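You operate a simulated robot arm through the tools that you are given. There is no shell and no other tool.

You run a simulated two-armed robot. Do the job below in one go: nothing can be reset, and whatever is moved stays where it is left.

TASK
Finish the steel bush in the press to the card's height and unload the housing.
Fine: set the stop dial, one stroke with the slide in; blue housing into the yellow tray; shut the slide. Where these are worked on the way, their far stop is far enough and under half their travel is too little: press slide.

Only the result counts: the job must be done as asked and must still hold three seconds after the hand-in. Knocking over, shifting, dropping, spilling or breaking anything else fails it.

THE ROBOT
Two 7-joint arms with fingered hands on one trunk that stands fixed in place. Base frame: the origin is at the foot of the trunk, x ahead of it, y to its left, z up; the work surface is at about z = 0.85. Lengths are in m, angles in rad, forces in N, time in s.
The left shoulder is at [0.047, 0.125, 1.249], the right one opposite. With the tool pointing down near the work surface each hand reaches from about 0.36 to 0.76 m from the base axis, measured 20 degrees to its own side. Payload 3.6 kg a hand.
The TCP of each hand is the grasp point between the finger pads, 0.03 m short of the fingertips. In the tool frame z runs along the fingers and y along their closing line. The gripper opens to 0.104 m; its body begins 0.035 m behind the TCP. The gripper is a hand of 4 fingers: y runs from the thumb to the fingers, the wrist lies at [-0.015, -0.104, -0.178] in the tool frame.
Orientation is that of the tool frame in the base frame, as [roll, pitch, yaw] about the fixed x, y, z axes, in that order (R = Rz(yaw) Ry(pitch) Rx(roll)). With the fingers straight down and the wrist toward the robot, the tool's x, y and z point along [0, 1, 0], [1, 0, 0] and [0, 0, -1] of the base frame.

THE INTERFACE
- The arms move only by the tool drive_tool. It takes "left_moves", "right_moves" or both (then of equal length, played together; a hand with none holds still); each is one flat list of numbers, 6 for each row, row after row: the shift along the tool's x, y, z in m, then the turn, a rotation vector about the tool's x, y, z in rad. In form: [tx, ty, tz, wx, wy, wz, tx, ty, tz, wx, wy, wz, ...]. A call has 1 to 20 rows; each row shifts and turns the commanded pose from where the row before left it, along the tool's axes as they then stand. A row lasts 0.2 s, in which the tool goes at most 0.05 m and 0.15 rad; a call with a longer step from one row to the next is refused whole. A pose out of reach is approached as far as the arm can. The call stops where the force on the tool passes 40 N (or 10 N more than at its start, if that is more) or the arm is blocked; 0.2 s more then pass. In this call time passes only in rows, and 0.2 s behind the last. The reply holds the time, the measured pose of the TCP, the force on the tool along the base axes, the opening and the grip force, in the units named above and with some noise, with the torque about the TCP (base axes, N m) and any sound that the robot's microphone picked up.
- Cameras (640 x 400 px; columns grow to the right, rows downward): "scene" is now at [0.142, 0.0446, 1.4071]; the picture's right is [0.50, -0.86, 0.00], its down [-0.39, -0.23, -0.89] and it looks along [0.77, 0.45, -0.45] (base axes); focal length 214 px, centre (320, 200). "left" rides on the left gripper at [-0.061, -0.092, -0.13] in its tool frame; the picture's right is [-0.81, -0.27, 0.52], its down [0.53, -0.71, 0.46] and it looks along [0.24, 0.64, 0.72] (tool axes); focal length 275 px, centre (320, 200). "right" rides on the right gripper at [0.061, -0.092, -0.13] in its tool frame; the picture's right is [-0.81, 0.27, -0.52], its down [-0.53, -0.71, 0.46] and it looks along [-0.24, 0.65, 0.72] (tool axes); focal length 275 px, centre (320, 200). There is no depth. A picture from a camera that has moved, and an enlarged one, comes with that camera's place and axes in the base frame and with its lens. The place of the scene camera against the robot may be out by one fixed shift of up to 0.012 m in any direction.
- capture(camera): a new picture of that camera. No time passes.
- move_column(by): moves the trunk up (or, below 0, down) by that many m; the arms and the scene camera ride with it, the base frame stays. It gives what a move gives, with no picture.
- finger_targets(index, middle, ring, thumb_bend, thumb_turn, hand): sets how far each is bent, from 0 (flat) to 1 (curled in); at 0.3 the hand is open as for a grip, at 0.7 the pads meet at the TCP. One left out holds its place. A second passes; each finger stops where it meets its share of the squeeze, and holds until it gets a number again. It is the only way to open and close the hand. It gives what a move gives, with no picture; readings hold the bend of each and the force on the fingers (four entries, about 0 where the hand has none), thumb and palm. thumb_turn goes from beside the hand (0) to across from the fingers (1), as for a grip.
- head_to(pan, tilt): turns the head with the scene camera to pan (to the left, within 1.396 rad either way) and tilt (down, from -0.506 to 1.204), counted from straight ahead of the robot (the tilt from the chest, where the trunk bows). It gives what a move gives.
- zoom(camera, box): a new picture of the part [left, top, right, bottom] of that camera's present view, enlarged. No time passes.
- job_done(): hands the job in; it is judged then, once.

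Places have to be worked out from the pictures, the camera data and where the tool is seen. Open the grippers and draw the arms clear of the work before you hand the job in, unless the task says otherwise.

The tools are called as name(argument=value, ...) on one line, values as JSON. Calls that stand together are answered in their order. drive_tool: Moves the arms, as the interface text tells. Its arguments: {"type":"object","properties":{"left_moves":{"type":"array","items":{"type":"number"}},"right_moves":{"type":"array","items":{"type":"number"}}},"required":[]} The other tools are called the same way: move_column (by) moves the trunk up or down; finger_targets (index, middle, ring, thumb_bend, thumb_turn, hand) moves the fingers one by one; head_to (pan, tilt) turns the head that bears the scene camera; capture (camera) takes a picture; zoom (camera, box) takes an enlarged picture of a part of a camera's view; job_done () hands the job in.

At the start:

```text
time: 0.0
left_position: [0.2445, 0.3736, 1.3948]
left_tcp_rot: [-3.14, 0.0, 1.571]
left_contact_force: [-0.2, 0.0, 0.9]
left_torque: [0.01, -0.01, -0.01]
left_grip_width: 0.1039
left_finger_force: 0.1
left_shape: jaw
left_bend: [0.3, 0.3, 0.3, 0.3, 0.98]
left_finger forces: [0.0, 0.1, 0.0, 0.0, 0.0, 0.1]
right_position: [0.4207, 0.0067, 1.3496]
right_tcp_rot: [-3.142, -0.001, 1.572]
right_contact_force: [0.2, 0.6, -0.2]
right_torque: [-0.01, 0.0, 0.03]
right_grip_width: 0.1035
right_finger_force: 0.0
right_shape: jaw
right_bend: [0.3, 0.3, 0.3, 0.3, 0.98]
right_finger forces: [0.0, 0.0, 0.0, 0.1, 0.1, 0.0]
trunk travel left (down, up): [-0.475, 0.061]
head pan, tilt (commanded): [0.527, 0.464]
```

scene: 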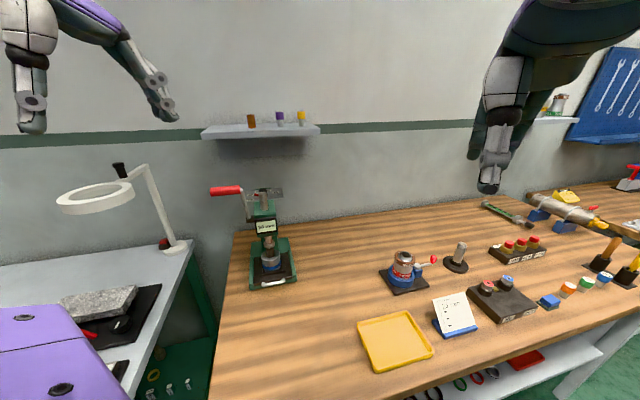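
right: 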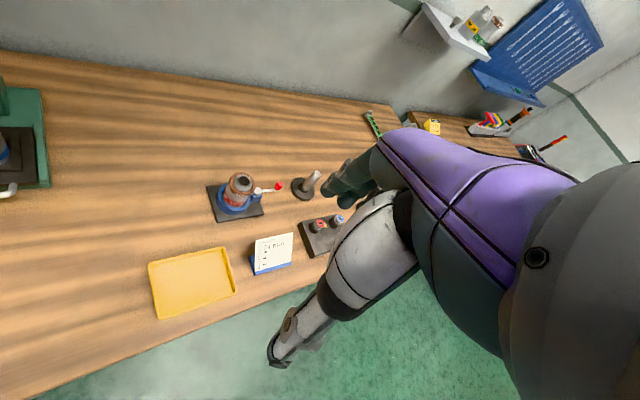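
left: 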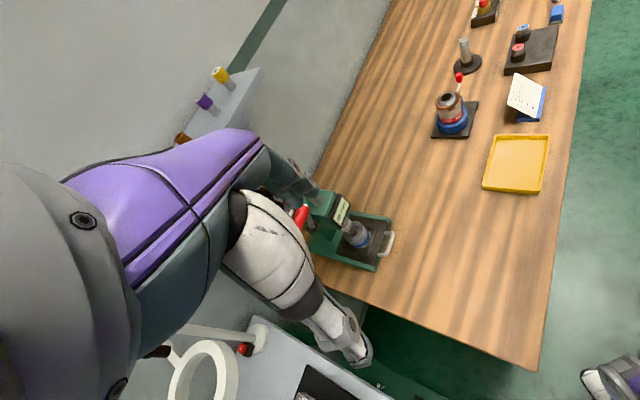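

I start by looking closely at the press, the card and the other devices near them.

zoom(camera="scene", box=[200, 170, 320, 300])

zoom(camera="scene", box=[340, 230, 560, 380])

zoom(camera="scene", box=[425, 285, 485, 345])

zoom(camera="left", box=[270, 170, 420, 290])

```text
3.08 times, centred on (260, 235) of scene
camera zoom: at [0.142, 0.0446, 1.4071], right [0.5, -0.86, 0.0], down [-0.39, -0.23, -0.89], along [0.77, 0.45, -0.45], focal length 660 px, centre (505, 92)
```

zoom: 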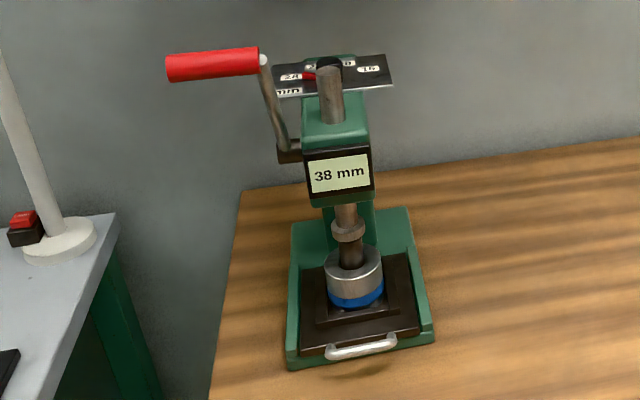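

```text
2.67 times, centred on (450, 305) of scene
camera zoom: at [0.142, 0.0446, 1.4071], right [0.5, -0.86, 0.0], down [-0.39, -0.23, -0.89], along [0.77, 0.45, -0.45], focal length 572 px, centre (-27, -80)
```

zoom: 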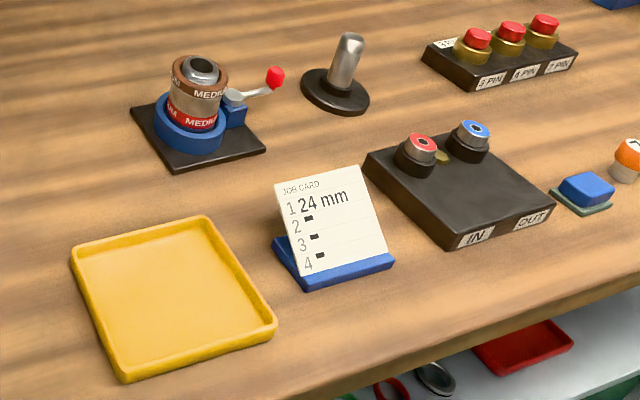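

```text
6.67 times, centred on (455, 315) of scene
camera zoom: at [0.142, 0.0446, 1.4071], right [0.5, -0.86, 0.0], down [-0.39, -0.23, -0.89], along [0.77, 0.45, -0.45], focal length 1430 px, centre (-580, -567)
```

zoom: 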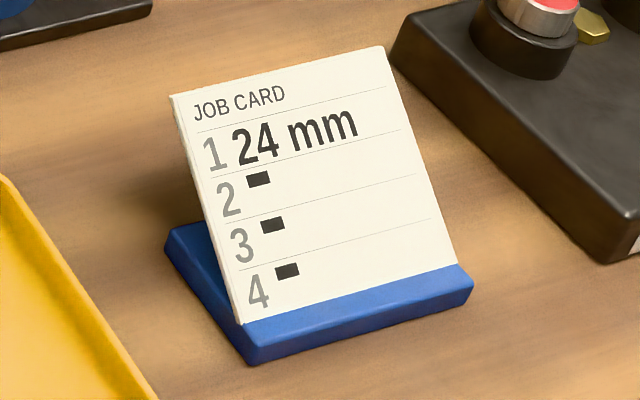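

```text
3.33 times, centred on (345, 230) of left
camera zoom: at [0.153, 0.312, 1.5255], right [-0.27, -0.81, -0.52], down [-0.71, 0.53, -0.46], along [0.64, 0.24, -0.72], focal length 918 px, centre (237, 100)
```

zoom: 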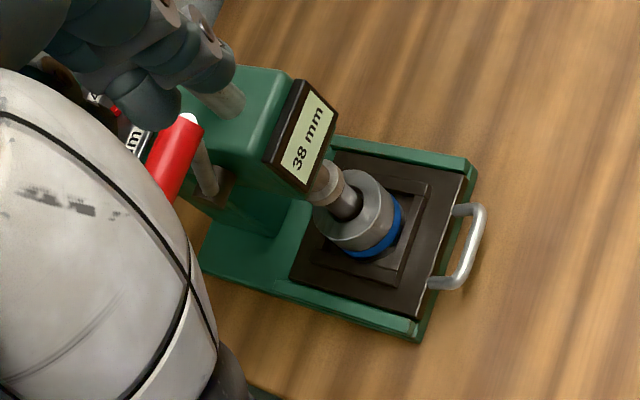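

The card says 24 mm and the press display reads 38 mm. I zoom in more on the stop dial and the press parts.

zoom(camera="scene", box=[235, 180, 283, 210])

zoom(camera="scene", box=[245, 230, 301, 295])

head_to(pan=0.75, tilt=0.55)

```text
13.33 times, centred on (259, 195) of scene
camera zoom: at [0.142, 0.0446, 1.4071], right [0.5, -0.86, 0.0], down [-0.39, -0.23, -0.89], along [0.77, 0.45, -0.45], focal length 2860 px, centre (1133, 267)
```

zoom: 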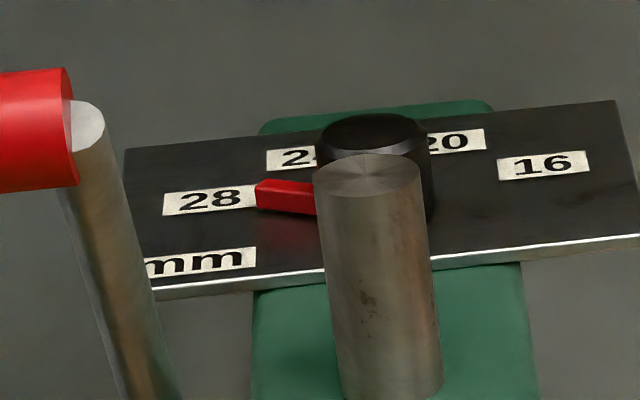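

```text
6.15 times, centred on (273, 262) of scene
camera zoom: at [0.142, 0.0446, 1.4071], right [0.5, -0.86, 0.0], down [-0.39, -0.23, -0.89], along [0.77, 0.45, -0.45], focal length 1320 px, centre (609, -185)
```

zoom: 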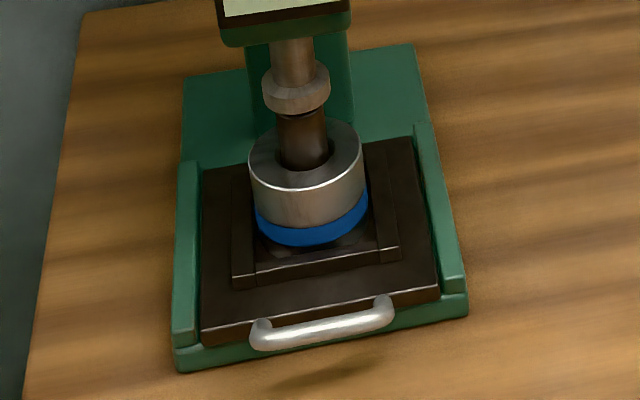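

```text
time: 0.8
left_position: [0.2452, 0.3731, 1.3954]
left_tcp_rot: [-3.141, -0.001, 1.572]
left_contact_force: [0.1, 0.3, -0.5]
left_torque: [-0.01, 0.01, -0.01]
left_grip_width: 0.1037
left_finger_force: 0.0
left_shape: jaw
left_bend: [0.3, 0.3, 0.3, 0.3, 0.98]
left_finger forces: [0.0, 0.1, 0.0, 0.0, 0.0, 0.0]
right_position: [0.4194, 0.0072, 1.3508]
right_tcp_rot: [-3.141, -0.002, 1.572]
right_contact_force: [0.2, 1.1, 0.5]
right_torque: [0.01, 0.02, 0.02]
right_grip_width: 0.1034
right_finger_force: 0.0
right_shape: jaw
right_bend: [0.3, 0.3, 0.3, 0.3, 0.98]
right_finger forces: [0.0, 0.0, 0.1, 0.0, 0.0, 0.0]
trunk travel left (down, up): [-0.475, 0.061]
head pan, tilt (commanded): [0.75, 0.55]
```

The dial has a black knob with a red pointer at 28; 24 is the next mark round. I take a new scene picture with the head turned to the press.

capture(camera="scene")

zoom(camera="scene", box=[270, 120, 400, 200])

```text
taken
camera scene: at [0.1285, 0.0597, 1.3993], right [0.68, -0.73, 0.0], down [-0.38, -0.36, -0.85], along [0.62, 0.58, -0.52], focal length 214 px, centre (320, 200)
```

scene: 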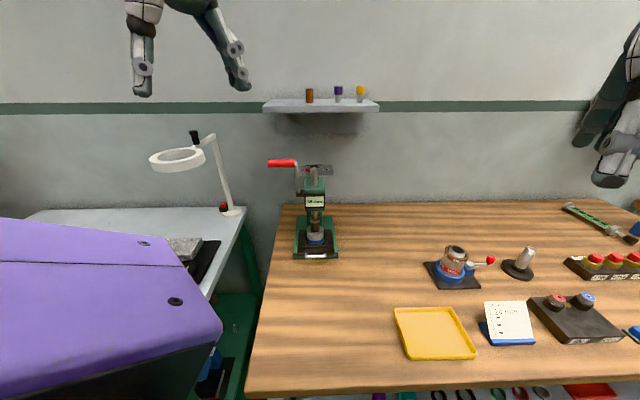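

```text
4.92 times, centred on (335, 160) of scene
camera zoom: at [0.1285, 0.0597, 1.3993], right [0.68, -0.73, 0.0], down [-0.38, -0.36, -0.85], along [0.62, 0.58, -0.52], focal length 1056 px, centre (246, 397)
```

zoom: 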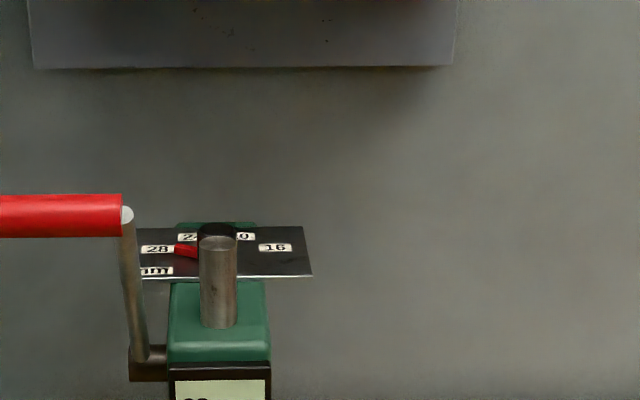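

I zoom on the press to measure its features from this head pose.

zoom(camera="scene", box=[256, 150, 352, 210])

zoom(camera="scene", box=[268, 205, 364, 265])

zoom(camera="scene", box=[296, 160, 336, 185])

```text
6.67 times, centred on (304, 180) of scene
camera zoom: at [0.1285, 0.0597, 1.3993], right [0.68, -0.73, 0.0], down [-0.38, -0.36, -0.85], along [0.62, 0.58, -0.52], focal length 1430 px, centre (427, 333)
```

zoom: 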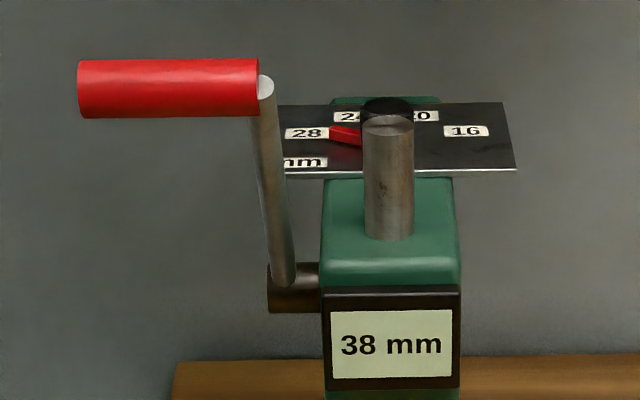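

```text
6.67 times, centred on (316, 235) of scene
camera zoom: at [0.1285, 0.0597, 1.3993], right [0.68, -0.73, 0.0], down [-0.38, -0.36, -0.85], along [0.62, 0.58, -0.52], focal length 1430 px, centre (347, -33)
```

zoom: 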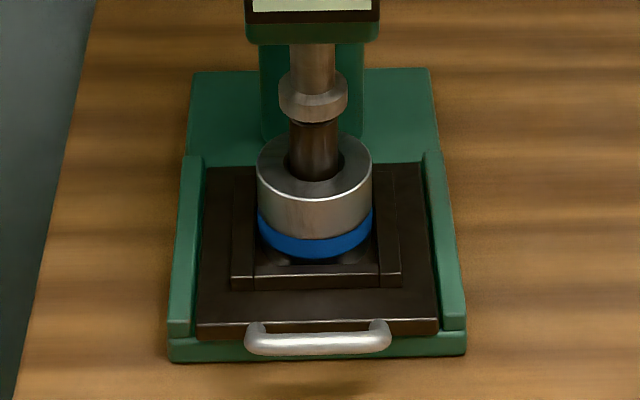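

```text
16.00 times, centred on (316, 172) of scene
camera zoom: at [0.1285, 0.0597, 1.3993], right [0.68, -0.73, 0.0], down [-0.38, -0.36, -0.85], along [0.62, 0.58, -0.52], focal length 3432 px, centre (384, 640)
```

zoom: 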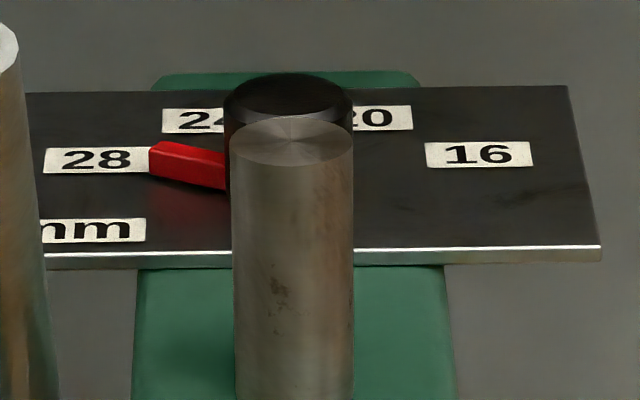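

The press is turned about 45° toward the robot: ram axis near (0.54, 0.47), dial knob about 0.064 m behind it at z≈1.13, and lever handle on the left at z≈1.17. I move the left hand up over the press (well above it) to look down on the dial with its camera.

drive_tool(left_moves=[0.0273, 0.0362, 0.0163, 0, 0, 0, 0.0273, 0.0362, 0.0163, 0, 0, 0, 0.0273, 0.0362, 0.0163, 0, 0, 0, 0.0273, 0.0362, 0.0163, 0, 0, 0, 0.0273, 0.0362, 0.0163, 0, 0, 0, 0.0273, 0.0362, 0.0163, 0, 0, 0, 0, 0, 0, 0, 0, -0.131, 0, 0, 0, 0, 0, -0.131, 0, 0, 0, 0, 0, -0.131, 0, 0, 0, 0, 0, -0.131, 0, 0, 0, 0, 0, -0.131, 0, 0, 0, 0, 0, -0.131])

capture(camera="left")

capture(camera="scene")

```text
time: 3.4
left_position: [0.4612, 0.5361, 1.2978]
left_tcp_rot: [3.141, 0.0, 2.359]
left_contact_force: [0.1, 0.1, 0.0]
left_torque: [0.01, -0.04, -0.03]
left_grip_width: 0.104
left_finger_force: 0.1
left_shape: jaw
left_bend: [0.3, 0.3, 0.3, 0.3, 0.98]
left_finger forces: [0.0, 0.0, 0.0, 0.0, 0.1, 0.0]
right_position: [0.4193, 0.0065, 1.3498]
right_tcp_rot: [3.141, 0.0, 1.571]
right_contact_force: [-0.9, -0.2, -1.1]
right_torque: [-0.01, 0.02, -0.01]
right_grip_width: 0.1037
right_finger_force: 0.0
right_shape: jaw
right_bend: [0.3, 0.3, 0.3, 0.3, 0.98]
right_finger forces: [0.0, 0.0, 0.1, 0.0, 0.0, 0.1]
trunk travel left (down, up): [-0.475, 0.061]
head pan, tilt (commanded): [0.75, 0.55]
```

```text
taken
camera left: at [0.4402, 0.4284, 1.4283], right [0.38, -0.77, -0.52], down [-0.88, -0.13, -0.46], along [0.28, 0.63, -0.72], focal length 275 px, centre (320, 200)
```

left: 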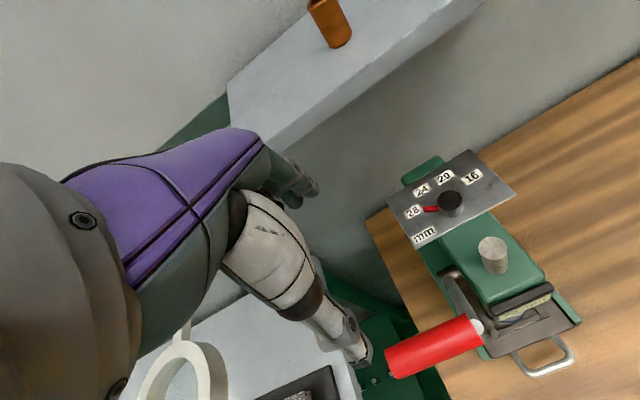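

```text
taken
camera scene: at [0.1285, 0.0594, 1.3993], right [0.68, -0.73, 0.0], down [-0.38, -0.36, -0.85], along [0.62, 0.58, -0.52], focal length 214 px, centre (320, 200)
```

scene: 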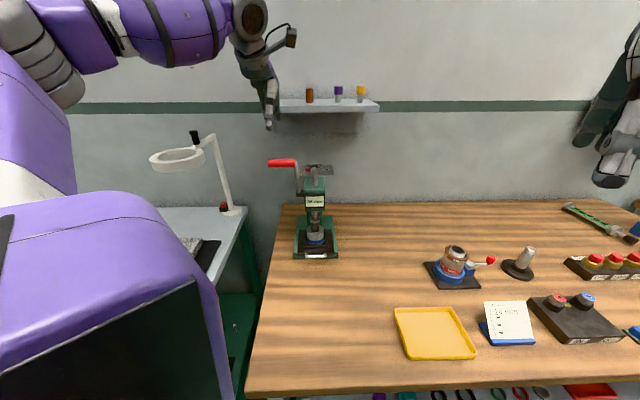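

The left camera now sees the dial, lever and ram top clearly. I enlarge it to measure the pointer, knob and lever.

zoom(camera="left", box=[380, 140, 540, 240])

zoom(camera="left", box=[380, 220, 600, 390])

```text
4.00 times, centred on (460, 190) of left
camera zoom: at [0.4402, 0.4284, 1.4283], right [0.38, -0.77, -0.52], down [-0.88, -0.13, -0.46], along [0.28, 0.63, -0.72], focal length 1101 px, centre (-240, 240)
```

zoom: 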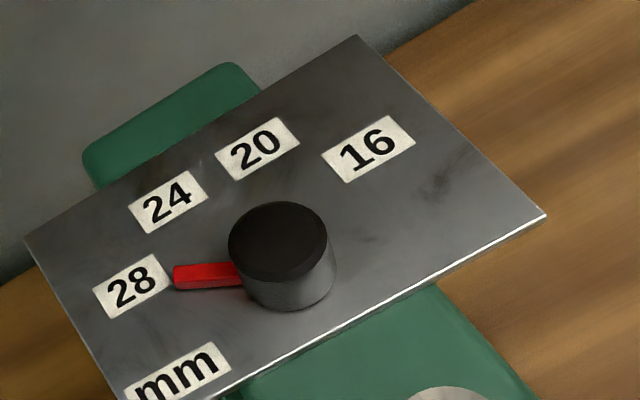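

```text
2.35 times, centred on (490, 305) of left
camera zoom: at [0.4402, 0.4284, 1.4283], right [0.38, -0.77, -0.52], down [-0.88, -0.13, -0.46], along [0.28, 0.63, -0.72], focal length 648 px, centre (-80, -47)
```

zoom: 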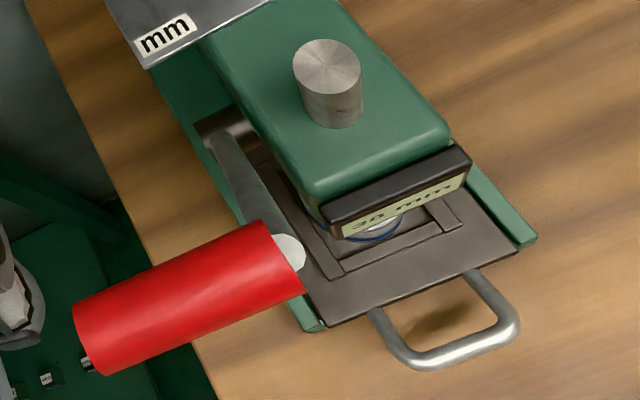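

From both views the knob is near (0.58, 0.508) with its top at z≈1.136, ram top near (0.529, 0.458, 1.158), and the handle spans (0.412, 0.504)–(0.460, 0.456) at z≈1.19. I move the left hand above the knob, still well clear, for a second view to triangulate.

drive_tool(left_moves=[-0.0345, 0.0211, 0.01, 0, 0, 0, -0.0345, 0.0211, 0.01, 0, 0, 0, -0.0345, 0.0211, 0.01, 0, 0, 0])

capture(camera="left")

zoom(camera="left", box=[300, 200, 460, 300])

zoom(camera="scene", box=[248, 90, 376, 200])

```text
time: 4.3
left_position: [0.5709, 0.5019, 1.2724]
left_tcp_rot: [-3.136, 0.001, 2.362]
left_contact_force: [-33.7, -19.5, 6.7]
left_torque: [0.62, -0.69, 1.37]
left_grip_width: 0.0884
left_finger_force: 0.1
left_shape: jaw
left_bend: [0.3, 0.46, 0.35, 0.3, 0.98]
left_finger forces: [0.0, 31.1, 8.8, 0.0, 0.1, 0.1]
right_position: [0.4123, 0.0028, 1.3526]
right_tcp_rot: [3.135, -0.003, 1.571]
right_contact_force: [0.7, 1.1, -0.2]
right_torque: [-0.01, -0.01, -0.01]
right_grip_width: 0.1036
right_finger_force: 0.1
right_shape: jaw
right_bend: [0.3, 0.3, 0.3, 0.3, 0.98]
right_finger forces: [0.0, 0.0, 0.0, 0.0, 0.0, 0.0]
trunk travel left (down, up): [-0.475, 0.061]
head pan, tilt (commanded): [0.75, 0.55]
stopped in row 3 (left hand): the force on the tool passed its limit at 48 N (the readings are from after the stop); the commanded pose is now the measured one
```

```text
taken
camera left: at [0.5505, 0.3942, 1.4031], right [0.38, -0.77, -0.51], down [-0.88, -0.14, -0.45], along [0.28, 0.63, -0.73], focal length 275 px, centre (320, 200)
```

left: 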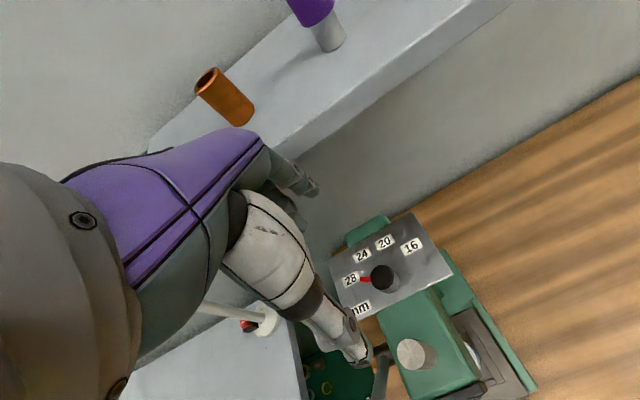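

```text
4.00 times, centred on (380, 250) of left
camera zoom: at [0.5505, 0.3942, 1.4031], right [0.38, -0.77, -0.51], down [-0.88, -0.14, -0.45], along [0.28, 0.63, -0.73], focal length 1101 px, centre (80, 0)
```

zoom: 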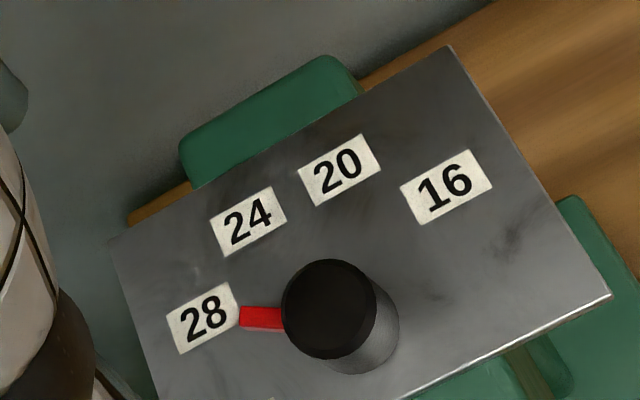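

```text
3.64 times, centred on (312, 145) of scene
camera zoom: at [0.1207, 0.0555, 1.4005], right [0.68, -0.73, 0.0], down [-0.38, -0.35, -0.86], along [0.63, 0.58, -0.52], focal length 780 px, centre (349, 400)
```

zoom: 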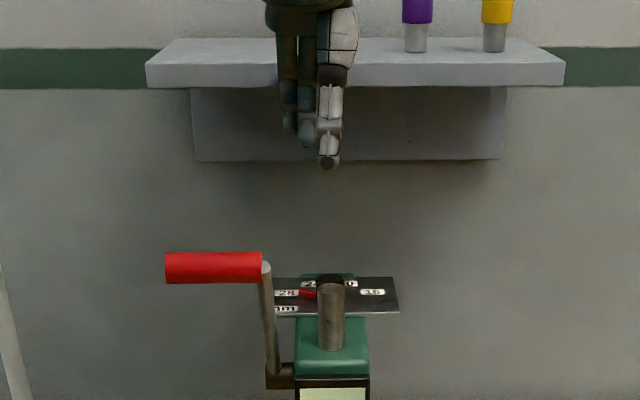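

The middle finger touched the front edge of the wall shelf (z≈1.29) behind the press. I back straight off along the tool's −y right away, then check that nothing on the shelf has shifted.

drive_tool(left_moves=[0, -0.02, 0, 0, 0, 0, 0, -0.02, 0, 0, 0, 0, 0, -0.02, 0, 0, 0, 0])

finger_targets(hand="left", index=0.5, middle=0.5, ring=0.5, thumb_bend=0.5, thumb_turn=1)

capture(camera="left")

zoom(camera="scene", box=[230, 60, 390, 170])

```text
time: 5.1
left_position: [0.5348, 0.4659, 1.2663]
left_tcp_rot: [-3.132, 0.0, 2.361]
left_contact_force: [0.0, -0.3, -0.4]
left_torque: [-0.01, -0.02, -0.01]
left_grip_width: 0.1038
left_finger_force: 0.0
left_shape: jaw
left_bend: [0.3, 0.3, 0.3, 0.3, 0.98]
left_finger forces: [0.1, 0.0, 0.0, 0.0, 0.1, 0.0]
right_position: [0.4193, 0.0072, 1.35]
right_tcp_rot: [3.138, 0.001, 1.571]
right_contact_force: [0.5, -0.3, 0.0]
right_torque: [0.0, 0.02, -0.01]
right_grip_width: 0.1035
right_finger_force: 0.1
right_shape: jaw
right_bend: [0.3, 0.3, 0.3, 0.3, 0.98]
right_finger forces: [0.1, 0.1, 0.0, 0.0, 0.0, 0.0]
trunk travel left (down, up): [-0.475, 0.061]
head pan, tilt (commanded): [0.75, 0.55]
```

```text
time: 6.1
left_position: [0.5345, 0.4655, 1.2669]
left_tcp_rot: [-3.133, -0.001, 2.362]
left_contact_force: [0.4, -0.2, 0.1]
left_torque: [-0.02, -0.01, -0.02]
left_grip_width: 0.0527
left_finger_force: 0.0
left_shape: fingers
left_bend: [0.5, 0.5, 0.5, 0.5, 1.0]
left_finger forces: [0.0, 0.1, 0.1, 0.0, 0.1, 0.1]
right_position: [0.4194, 0.0073, 1.3497]
right_tcp_rot: [3.141, 0.0, 1.571]
right_contact_force: [-0.1, -0.4, 0.3]
right_torque: [-0.05, 0.0, 0.01]
right_grip_width: 0.1035
right_finger_force: 0.1
right_shape: jaw
right_bend: [0.3, 0.3, 0.3, 0.3, 0.98]
right_finger forces: [0.0, 0.0, 0.1, 0.1, 0.0, 0.1]
trunk travel left (down, up): [-0.475, 0.061]
head pan, tilt (commanded): [0.75, 0.55]
```

```text
taken
camera left: at [0.5145, 0.3577, 1.3984], right [0.38, -0.77, -0.52], down [-0.88, -0.13, -0.45], along [0.28, 0.63, -0.73], focal length 275 px, centre (320, 200)
```

left: 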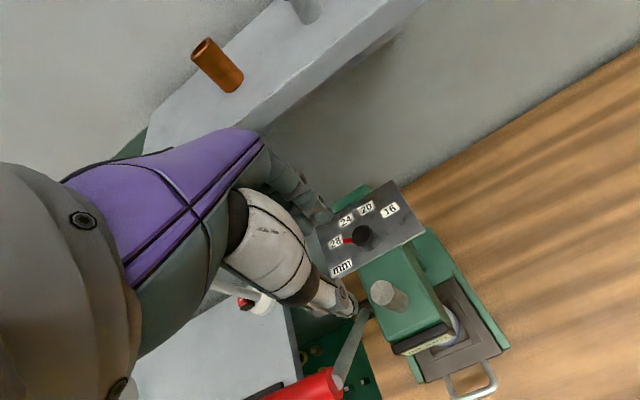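

```text
3.64 times, centred on (310, 115) of scene
camera zoom: at [0.1285, 0.0598, 1.3992], right [0.68, -0.73, 0.0], down [-0.38, -0.36, -0.85], along [0.62, 0.58, -0.52], focal length 780 px, centre (356, 509)
```

zoom: 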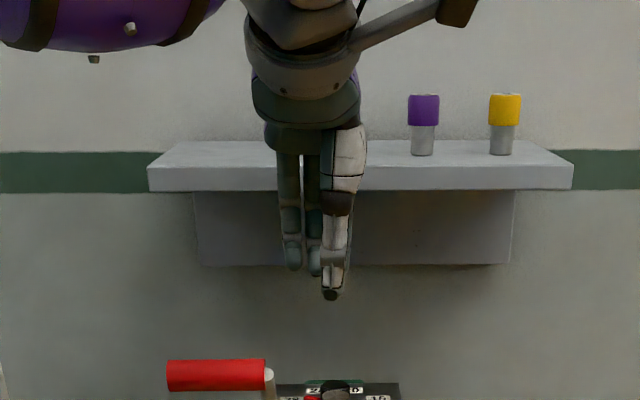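

Nothing on the shelf has moved. I zoom the left camera at this pose to triangulate the knob, plate and lever precisely.

zoom(camera="left", box=[300, 170, 460, 270])

zoom(camera="left", box=[340, 260, 520, 400])

zoom(camera="left", box=[240, 150, 400, 400])

```text
4.00 times, centred on (380, 220) of left
camera zoom: at [0.5145, 0.3577, 1.3984], right [0.38, -0.77, -0.52], down [-0.88, -0.13, -0.45], along [0.28, 0.63, -0.73], focal length 1101 px, centre (80, 120)
```

zoom: 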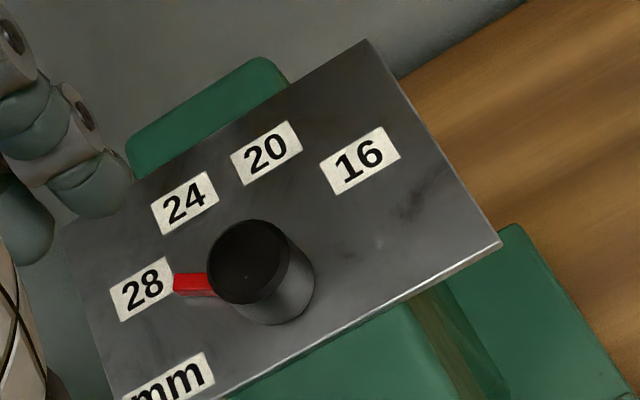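

```text
2.86 times, centred on (430, 330) of left
camera zoom: at [0.5145, 0.3577, 1.3984], right [0.38, -0.77, -0.52], down [-0.88, -0.13, -0.45], along [0.28, 0.63, -0.73], focal length 786 px, centre (6, -171)
```

zoom: 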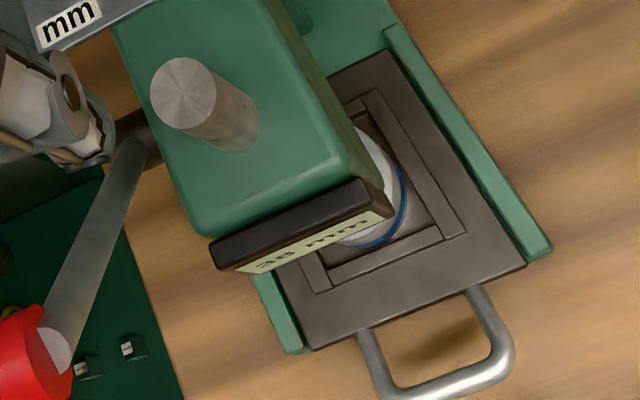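

```text
1.60 times, centred on (320, 275) of left
camera zoom: at [0.5145, 0.3577, 1.3984], right [0.38, -0.77, -0.52], down [-0.88, -0.13, -0.45], along [0.28, 0.63, -0.73], focal length 440 px, centre (320, 80)
```

zoom: 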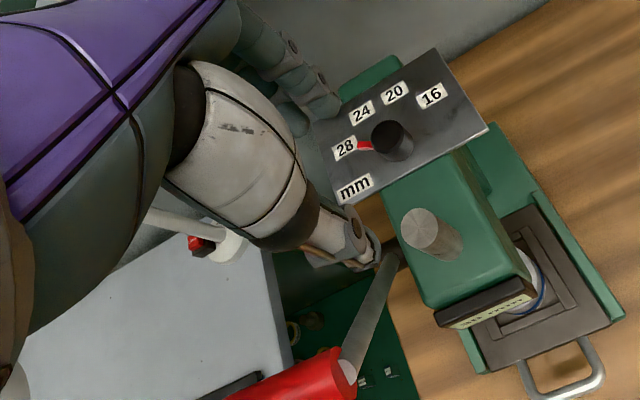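

The dial geometry is consistent: knob axis (0.585, 0.5125), plate z≈1.104, knob top z≈1.125, pointer now at base yaw ≈105° and 24 mark at ≈65°. The shelf overhang makes gripping the knob from above tight, so I'll use the index finger alone to push the pointer; I curl the others and look at the finger shape.

finger_targets(hand="left", index=0.5, middle=1.0, ring=1.0, thumb_bend=0.3, thumb_turn=0)

capture(camera="left")

zoom(camera="scene", box=[270, 50, 366, 130])

capture(camera="right")

```text
time: 7.1
left_position: [0.5347, 0.4654, 1.2672]
left_tcp_rot: [-3.133, 0.0, 2.36]
left_contact_force: [-0.3, -0.9, -0.7]
left_torque: [0.01, -0.01, 0.0]
left_grip_width: 0.1326
left_finger_force: 0.0
left_shape: fingers
left_bend: [0.5, 1.0, 1.0, 0.3, 0.0]
left_finger forces: [0.0, 0.0, 0.1, 0.0, 0.1, 0.1]
right_position: [0.4199, 0.0064, 1.3497]
right_tcp_rot: [3.141, -0.001, 1.57]
right_contact_force: [-0.3, -0.3, -0.4]
right_torque: [0.03, -0.02, 0.0]
right_grip_width: 0.1037
right_finger_force: 0.0
right_shape: jaw
right_bend: [0.3, 0.3, 0.3, 0.3, 0.98]
right_finger forces: [0.1, 0.0, 0.0, 0.0, 0.0, 0.0]
trunk travel left (down, up): [-0.475, 0.061]
head pan, tilt (commanded): [0.75, 0.55]
```

```text
taken
camera left: at [0.5144, 0.3576, 1.3985], right [0.38, -0.77, -0.52], down [-0.88, -0.13, -0.45], along [0.28, 0.63, -0.73], focal length 275 px, centre (320, 200)
```

left: 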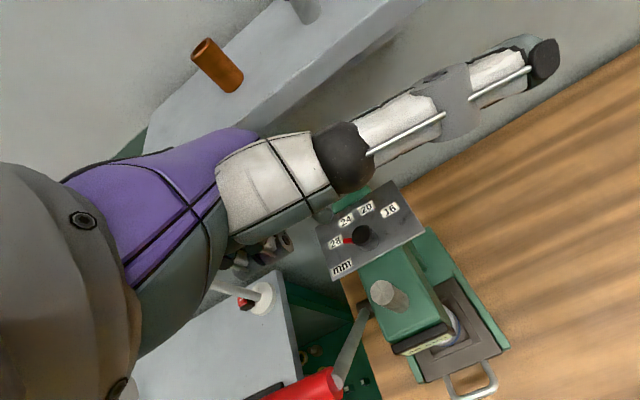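

```text
5.00 times, centred on (318, 90) of scene
camera zoom: at [0.1284, 0.0597, 1.3993], right [0.68, -0.73, 0.0], down [-0.38, -0.36, -0.85], along [0.62, 0.58, -0.52], focal length 1072 px, centre (330, 750)
```

zoom: 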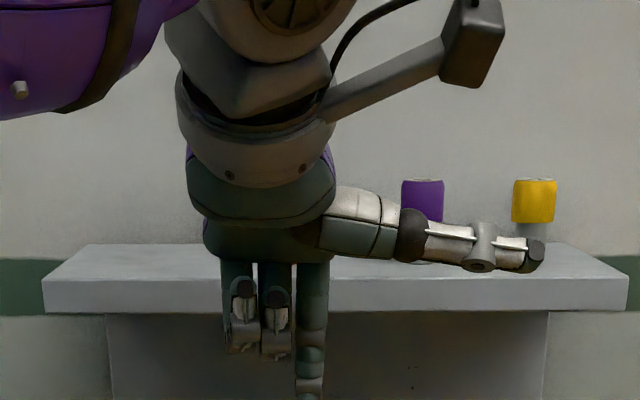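

```text
taken
camera right: at [0.3282, 0.0683, 1.481], right [0.27, -0.81, 0.52], down [-0.71, -0.53, -0.46], along [0.65, -0.24, -0.72], focal length 275 px, centre (320, 200)
```

right: 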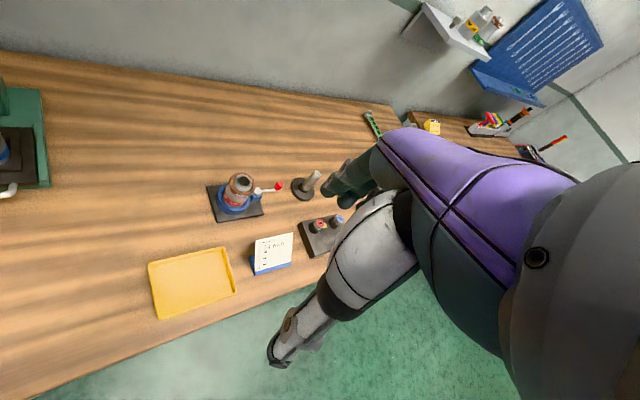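

Turning the thumb aside sticks it toward the shelf, which I don't want; I fold it back across and pinch thumb and index into one solid "poker" at the TCP with middle and ring curled. Then I check shape and the shelf edge.

finger_targets(hand="left", index=0.68, middle=1.0, ring=1.0, thumb_bend=0.68, thumb_turn=1)

capture(camera="left")

zoom(camera="left", box=[200, 0, 460, 160])

zoom(camera="left", box=[220, 160, 420, 340])

zoom(camera="scene", box=[230, 60, 390, 170])

```text
time: 8.1
left_position: [0.534, 0.4648, 1.2673]
left_tcp_rot: [-3.132, -0.002, 2.361]
left_contact_force: [-0.1, -0.4, 0.3]
left_torque: [-0.02, -0.03, -0.02]
left_grip_width: 0.0064
left_finger_force: 0.1
left_shape: fingers
left_bend: [0.68, 1.0, 1.0, 0.68, 1.0]
left_finger forces: [0.0, 0.0, 0.0, 0.0, 0.1, 0.0]
right_position: [0.4192, 0.007, 1.35]
right_tcp_rot: [3.14, 0.002, 1.57]
right_contact_force: [-0.8, 0.2, 0.2]
right_torque: [-0.03, -0.04, 0.0]
right_grip_width: 0.1037
right_finger_force: 0.0
right_shape: jaw
right_bend: [0.3, 0.3, 0.3, 0.3, 0.98]
right_finger forces: [0.0, 0.1, 0.0, 0.0, 0.1, 0.0]
trunk travel left (down, up): [-0.475, 0.061]
head pan, tilt (commanded): [0.75, 0.55]
```

```text
taken
camera left: at [0.5144, 0.3577, 1.3985], right [0.38, -0.77, -0.52], down [-0.88, -0.13, -0.45], along [0.28, 0.63, -0.73], focal length 275 px, centre (320, 200)
```

left: 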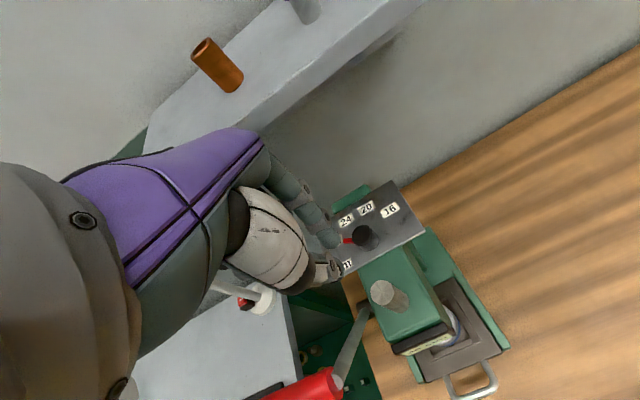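

```text
2.46 times, centred on (330, 80) of left
camera zoom: at [0.5144, 0.3577, 1.3985], right [0.38, -0.77, -0.52], down [-0.88, -0.13, -0.45], along [0.28, 0.63, -0.73], focal length 678 px, centre (295, 495)
```

zoom: 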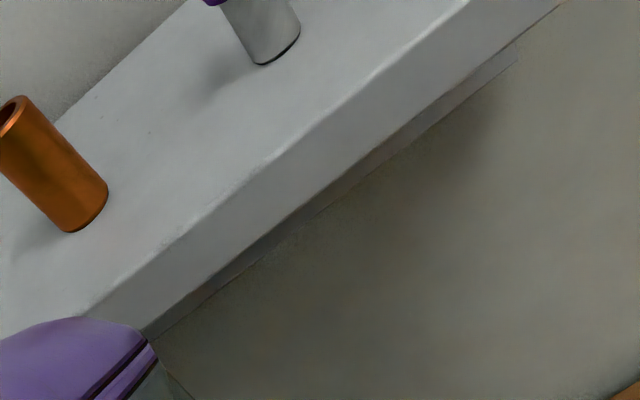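

```text
2.22 times, centred on (320, 250) of left
camera zoom: at [0.5144, 0.3577, 1.3985], right [0.38, -0.77, -0.52], down [-0.88, -0.13, -0.45], along [0.28, 0.63, -0.73], focal length 612 px, centre (320, 89)
```

zoom: 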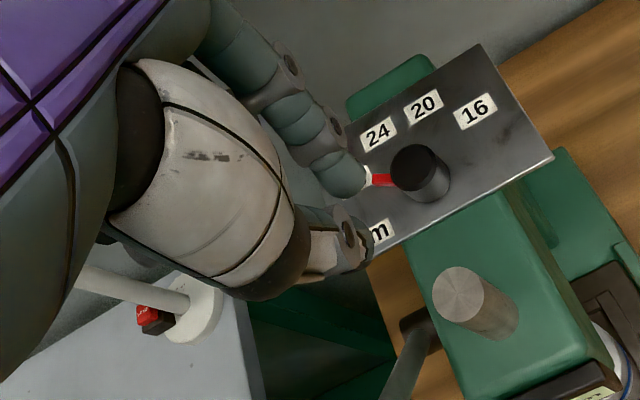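

```text
3.64 times, centred on (310, 115) of scene
camera zoom: at [0.1284, 0.0598, 1.3993], right [0.68, -0.73, 0.0], down [-0.38, -0.36, -0.85], along [0.62, 0.58, -0.52], focal length 780 px, centre (356, 509)
```

zoom: 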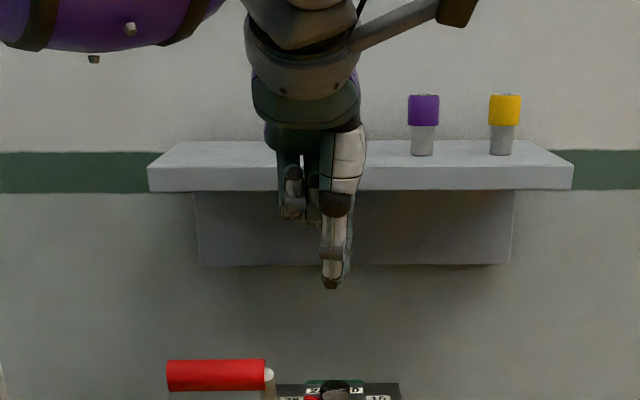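

The poker tip shows clearly and the shelf front is at about u=0.808 (≈0.03 m behind the knob axis, z≈1.285–1.305), so I'll descend left-front of the knob, away from ram, lever and shelf. Going to about (0.528, 0.519) then down to z≈1.147 for a check.

drive_tool(left_moves=[0.0211, 0.0173, 0, 0, 0, 0, 0.0211, 0.0173, 0, 0, 0, 0, 0, 0, 0.03, 0, 0, 0, 0, 0, 0.03, 0, 0, 0, 0, 0, 0.03, 0, 0, 0, 0, 0, 0.03, 0, 0, 0])

capture(camera="left")

zoom(camera="left", box=[280, 160, 460, 300])

zoom(camera="scene", box=[256, 130, 352, 190])

```text
time: 9.5
left_position: [0.5292, 0.5166, 1.1442]
left_tcp_rot: [-3.132, 0.001, 2.361]
left_contact_force: [0.3, 0.3, 0.0]
left_torque: [0.01, -0.02, 0.04]
left_grip_width: 0.0065
left_finger_force: 0.2
left_shape: fingers
left_bend: [0.68, 1.0, 1.0, 0.68, 1.0]
left_finger forces: [0.1, 0.0, 0.0, 0.1, 0.0, 0.1]
right_position: [0.4193, 0.0076, 1.3497]
right_tcp_rot: [3.141, -0.001, 1.571]
right_contact_force: [0.1, 0.2, 0.2]
right_torque: [-0.01, 0.0, -0.04]
right_grip_width: 0.1041
right_finger_force: 0.2
right_shape: jaw
right_bend: [0.3, 0.3, 0.3, 0.3, 0.98]
right_finger forces: [0.0, 0.1, 0.0, 0.0, 0.0, 0.0]
trunk travel left (down, up): [-0.475, 0.061]
head pan, tilt (commanded): [0.75, 0.55]
```

```text
taken
camera left: at [0.5082, 0.4096, 1.2758], right [0.38, -0.77, -0.52], down [-0.88, -0.13, -0.45], along [0.28, 0.63, -0.73], focal length 275 px, centre (320, 200)
```

left: 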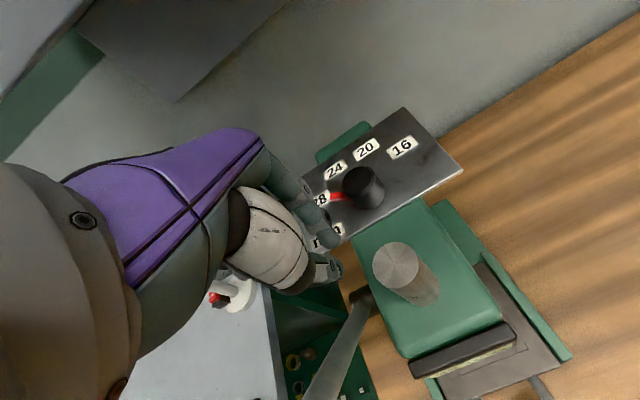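

```text
2.86 times, centred on (370, 230) of left
camera zoom: at [0.5082, 0.4096, 1.2758], right [0.38, -0.77, -0.52], down [-0.88, -0.13, -0.45], along [0.28, 0.63, -0.73], focal length 786 px, centre (177, 114)
```

zoom: 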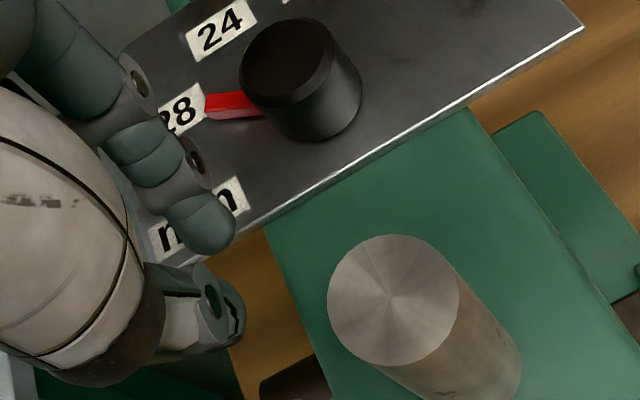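

```text
6.67 times, centred on (304, 160) of scene
camera zoom: at [0.1287, 0.0601, 1.3992], right [0.68, -0.73, 0.0], down [-0.38, -0.36, -0.85], along [0.62, 0.58, -0.52], focal length 1430 px, centre (427, 467)
```

zoom: 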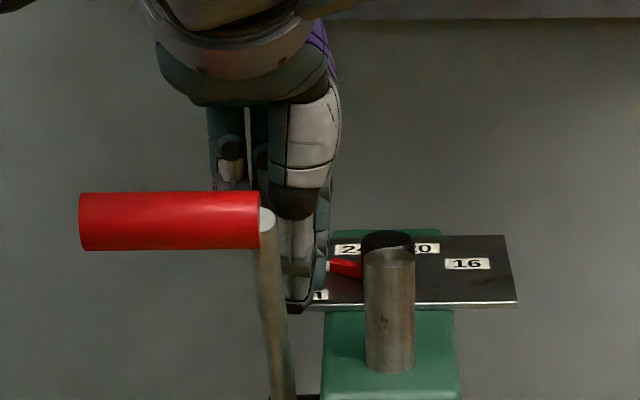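

The poker is left-front of the pointer with the tip about 10 mm above the plate; pointer confirmed at 105.7°. I move forward 22 mm so the tips are over the plate, then lower 8 mm.

drive_tool(left_moves=[0, 0.011, 0, 0, 0, 0, 0, 0.011, 0, 0, 0, 0, 0, 0, 0.004, 0, 0, 0, 0, 0, 0.003, 0, 0, 0])

zoom(camera="left", box=[280, 160, 460, 300])

zoom(camera="scene", box=[280, 155, 344, 195])

```text
time: 10.5
left_position: [0.5445, 0.5328, 1.1374]
left_tcp_rot: [-3.134, -0.002, 2.363]
left_contact_force: [0.0, -0.3, 0.0]
left_torque: [0.01, 0.01, 0.0]
left_grip_width: 0.0062
left_finger_force: 0.0
left_shape: fingers
left_bend: [0.68, 1.0, 1.0, 0.68, 1.0]
left_finger forces: [0.0, 0.0, 0.0, 0.0, 0.0, 0.0]
right_position: [0.419, 0.0062, 1.3499]
right_tcp_rot: [-3.141, -0.001, 1.571]
right_contact_force: [0.0, 0.7, -0.6]
right_torque: [-0.01, -0.03, -0.01]
right_grip_width: 0.1037
right_finger_force: 0.0
right_shape: jaw
right_bend: [0.3, 0.3, 0.3, 0.3, 0.98]
right_finger forces: [0.0, 0.1, 0.1, 0.0, 0.0, 0.1]
trunk travel left (down, up): [-0.475, 0.061]
head pan, tilt (commanded): [0.75, 0.55]
```

```text
2.86 times, centred on (370, 230) of left
camera zoom: at [0.5257, 0.4256, 1.27], right [0.38, -0.77, -0.52], down [-0.88, -0.13, -0.45], along [0.27, 0.63, -0.73], focal length 786 px, centre (177, 114)
```

zoom: 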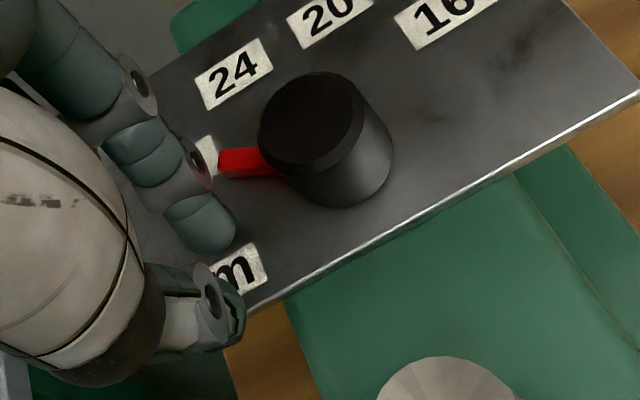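

```text
10.00 times, centred on (312, 175) of scene
camera zoom: at [0.1286, 0.0598, 1.3992], right [0.68, -0.73, 0.0], down [-0.38, -0.36, -0.85], along [0.62, 0.58, -0.52], focal length 2145 px, centre (400, 450)
```

zoom: 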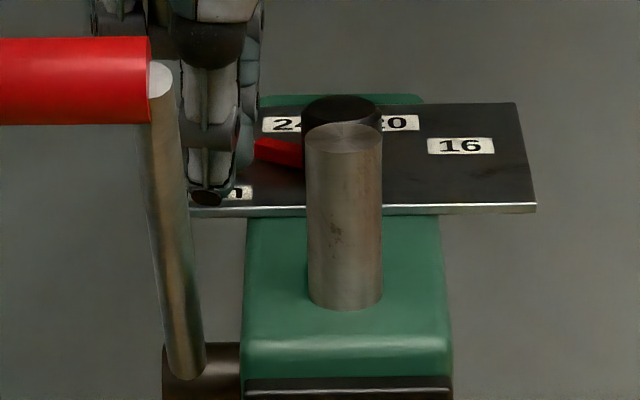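

Index tip is about 10 mm short of touching the pointer. I lower 2 mm and push along the pointer's arc for roughly the first half of the turn, then look.

drive_tool(left_moves=[0, 0, 0.002, 0, 0, 0, -0.0067, 0.0076, 0, 0, 0, 0, -0.0016, 0.0049, 0, 0, 0, 0, -0.0017, 0.0049, 0, 0, 0, 0])

zoom(camera="left", box=[280, 160, 460, 300])

zoom(camera="scene", box=[280, 155, 344, 195])

```text
time: 11.5
left_position: [0.5656, 0.5394, 1.1373]
left_tcp_rot: [-3.135, -0.003, 2.363]
left_contact_force: [-0.6, 0.3, 1.3]
left_torque: [-0.01, -0.02, 0.04]
left_grip_width: 0.0039
left_finger_force: 0.4
left_shape: fingers
left_bend: [0.7, 1.0, 1.0, 0.68, 1.0]
left_finger forces: [1.3, 0.0, 0.0, 0.1, 0.1, 0.1]
right_position: [0.4198, 0.0061, 1.3504]
right_tcp_rot: [3.14, -0.001, 1.572]
right_contact_force: [0.2, -1.0, -0.5]
right_torque: [0.0, 0.0, 0.05]
right_grip_width: 0.1035
right_finger_force: 0.0
right_shape: jaw
right_bend: [0.3, 0.3, 0.3, 0.3, 0.98]
right_finger forces: [0.0, 0.0, 0.0, 0.0, 0.1, 0.0]
trunk travel left (down, up): [-0.475, 0.061]
head pan, tilt (commanded): [0.75, 0.55]
```

```text
2.86 times, centred on (370, 230) of left
camera zoom: at [0.5459, 0.4313, 1.2678], right [0.38, -0.77, -0.52], down [-0.88, -0.13, -0.45], along [0.28, 0.63, -0.73], focal length 786 px, centre (177, 114)
```

zoom: 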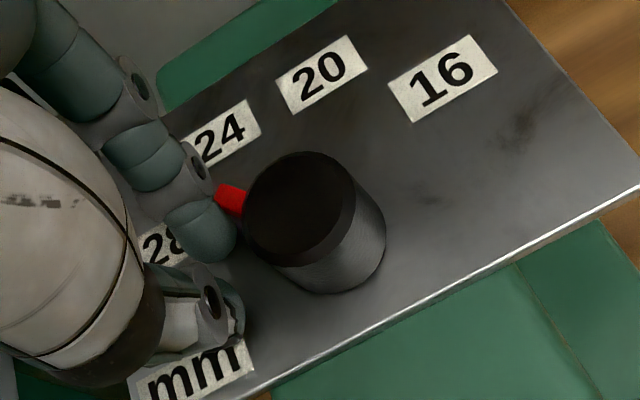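

```text
10.00 times, centred on (312, 175) of scene
camera zoom: at [0.1286, 0.0595, 1.3992], right [0.68, -0.73, 0.0], down [-0.38, -0.36, -0.85], along [0.62, 0.58, -0.52], focal length 2145 px, centre (400, 450)
```

zoom: 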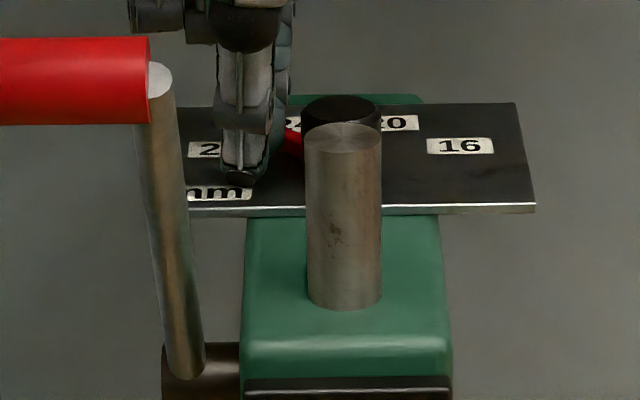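

The pointer moves easily (≈1.3 N) and is now at about 86°; I need 65°. I push on another part of the arc and re-check.

drive_tool(left_moves=[-0.0025, 0.0025, 0, 0, 0, 0, -0.003, 0.003, 0, 0, 0, 0])

zoom(camera="left", box=[280, 160, 460, 300])

```text
time: 12.1
left_position: [0.5732, 0.5391, 1.1361]
left_tcp_rot: [-3.132, 0.0, 2.362]
left_contact_force: [0.2, 0.8, 0.2]
left_torque: [0.03, -0.01, -0.01]
left_grip_width: 0.006
left_finger_force: 0.1
left_shape: fingers
left_bend: [0.68, 1.0, 1.0, 0.68, 1.0]
left_finger forces: [0.1, 0.0, 0.1, 0.0, 0.1, 0.0]
right_position: [0.4204, 0.0079, 1.351]
right_tcp_rot: [3.14, 0.001, 1.571]
right_contact_force: [0.6, -0.4, -0.3]
right_torque: [-0.02, -0.03, -0.01]
right_grip_width: 0.1038
right_finger_force: 0.0
right_shape: jaw
right_bend: [0.3, 0.3, 0.3, 0.3, 0.98]
right_finger forces: [0.0, 0.0, 0.0, 0.0, 0.1, 0.1]
trunk travel left (down, up): [-0.475, 0.061]
head pan, tilt (commanded): [0.75, 0.55]
```

```text
2.86 times, centred on (370, 230) of left
camera zoom: at [0.5531, 0.4318, 1.2672], right [0.38, -0.77, -0.52], down [-0.88, -0.13, -0.45], along [0.28, 0.63, -0.73], focal length 786 px, centre (177, 114)
```

zoom: 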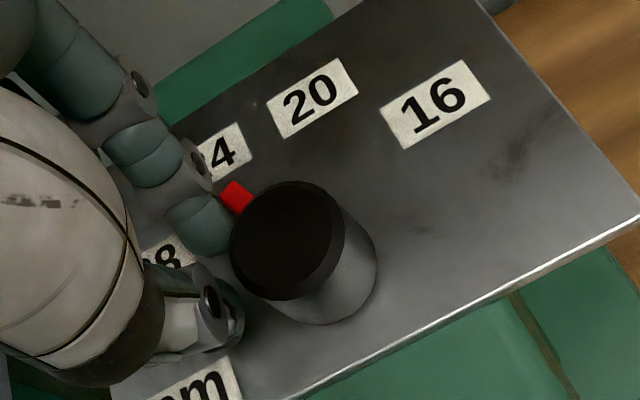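

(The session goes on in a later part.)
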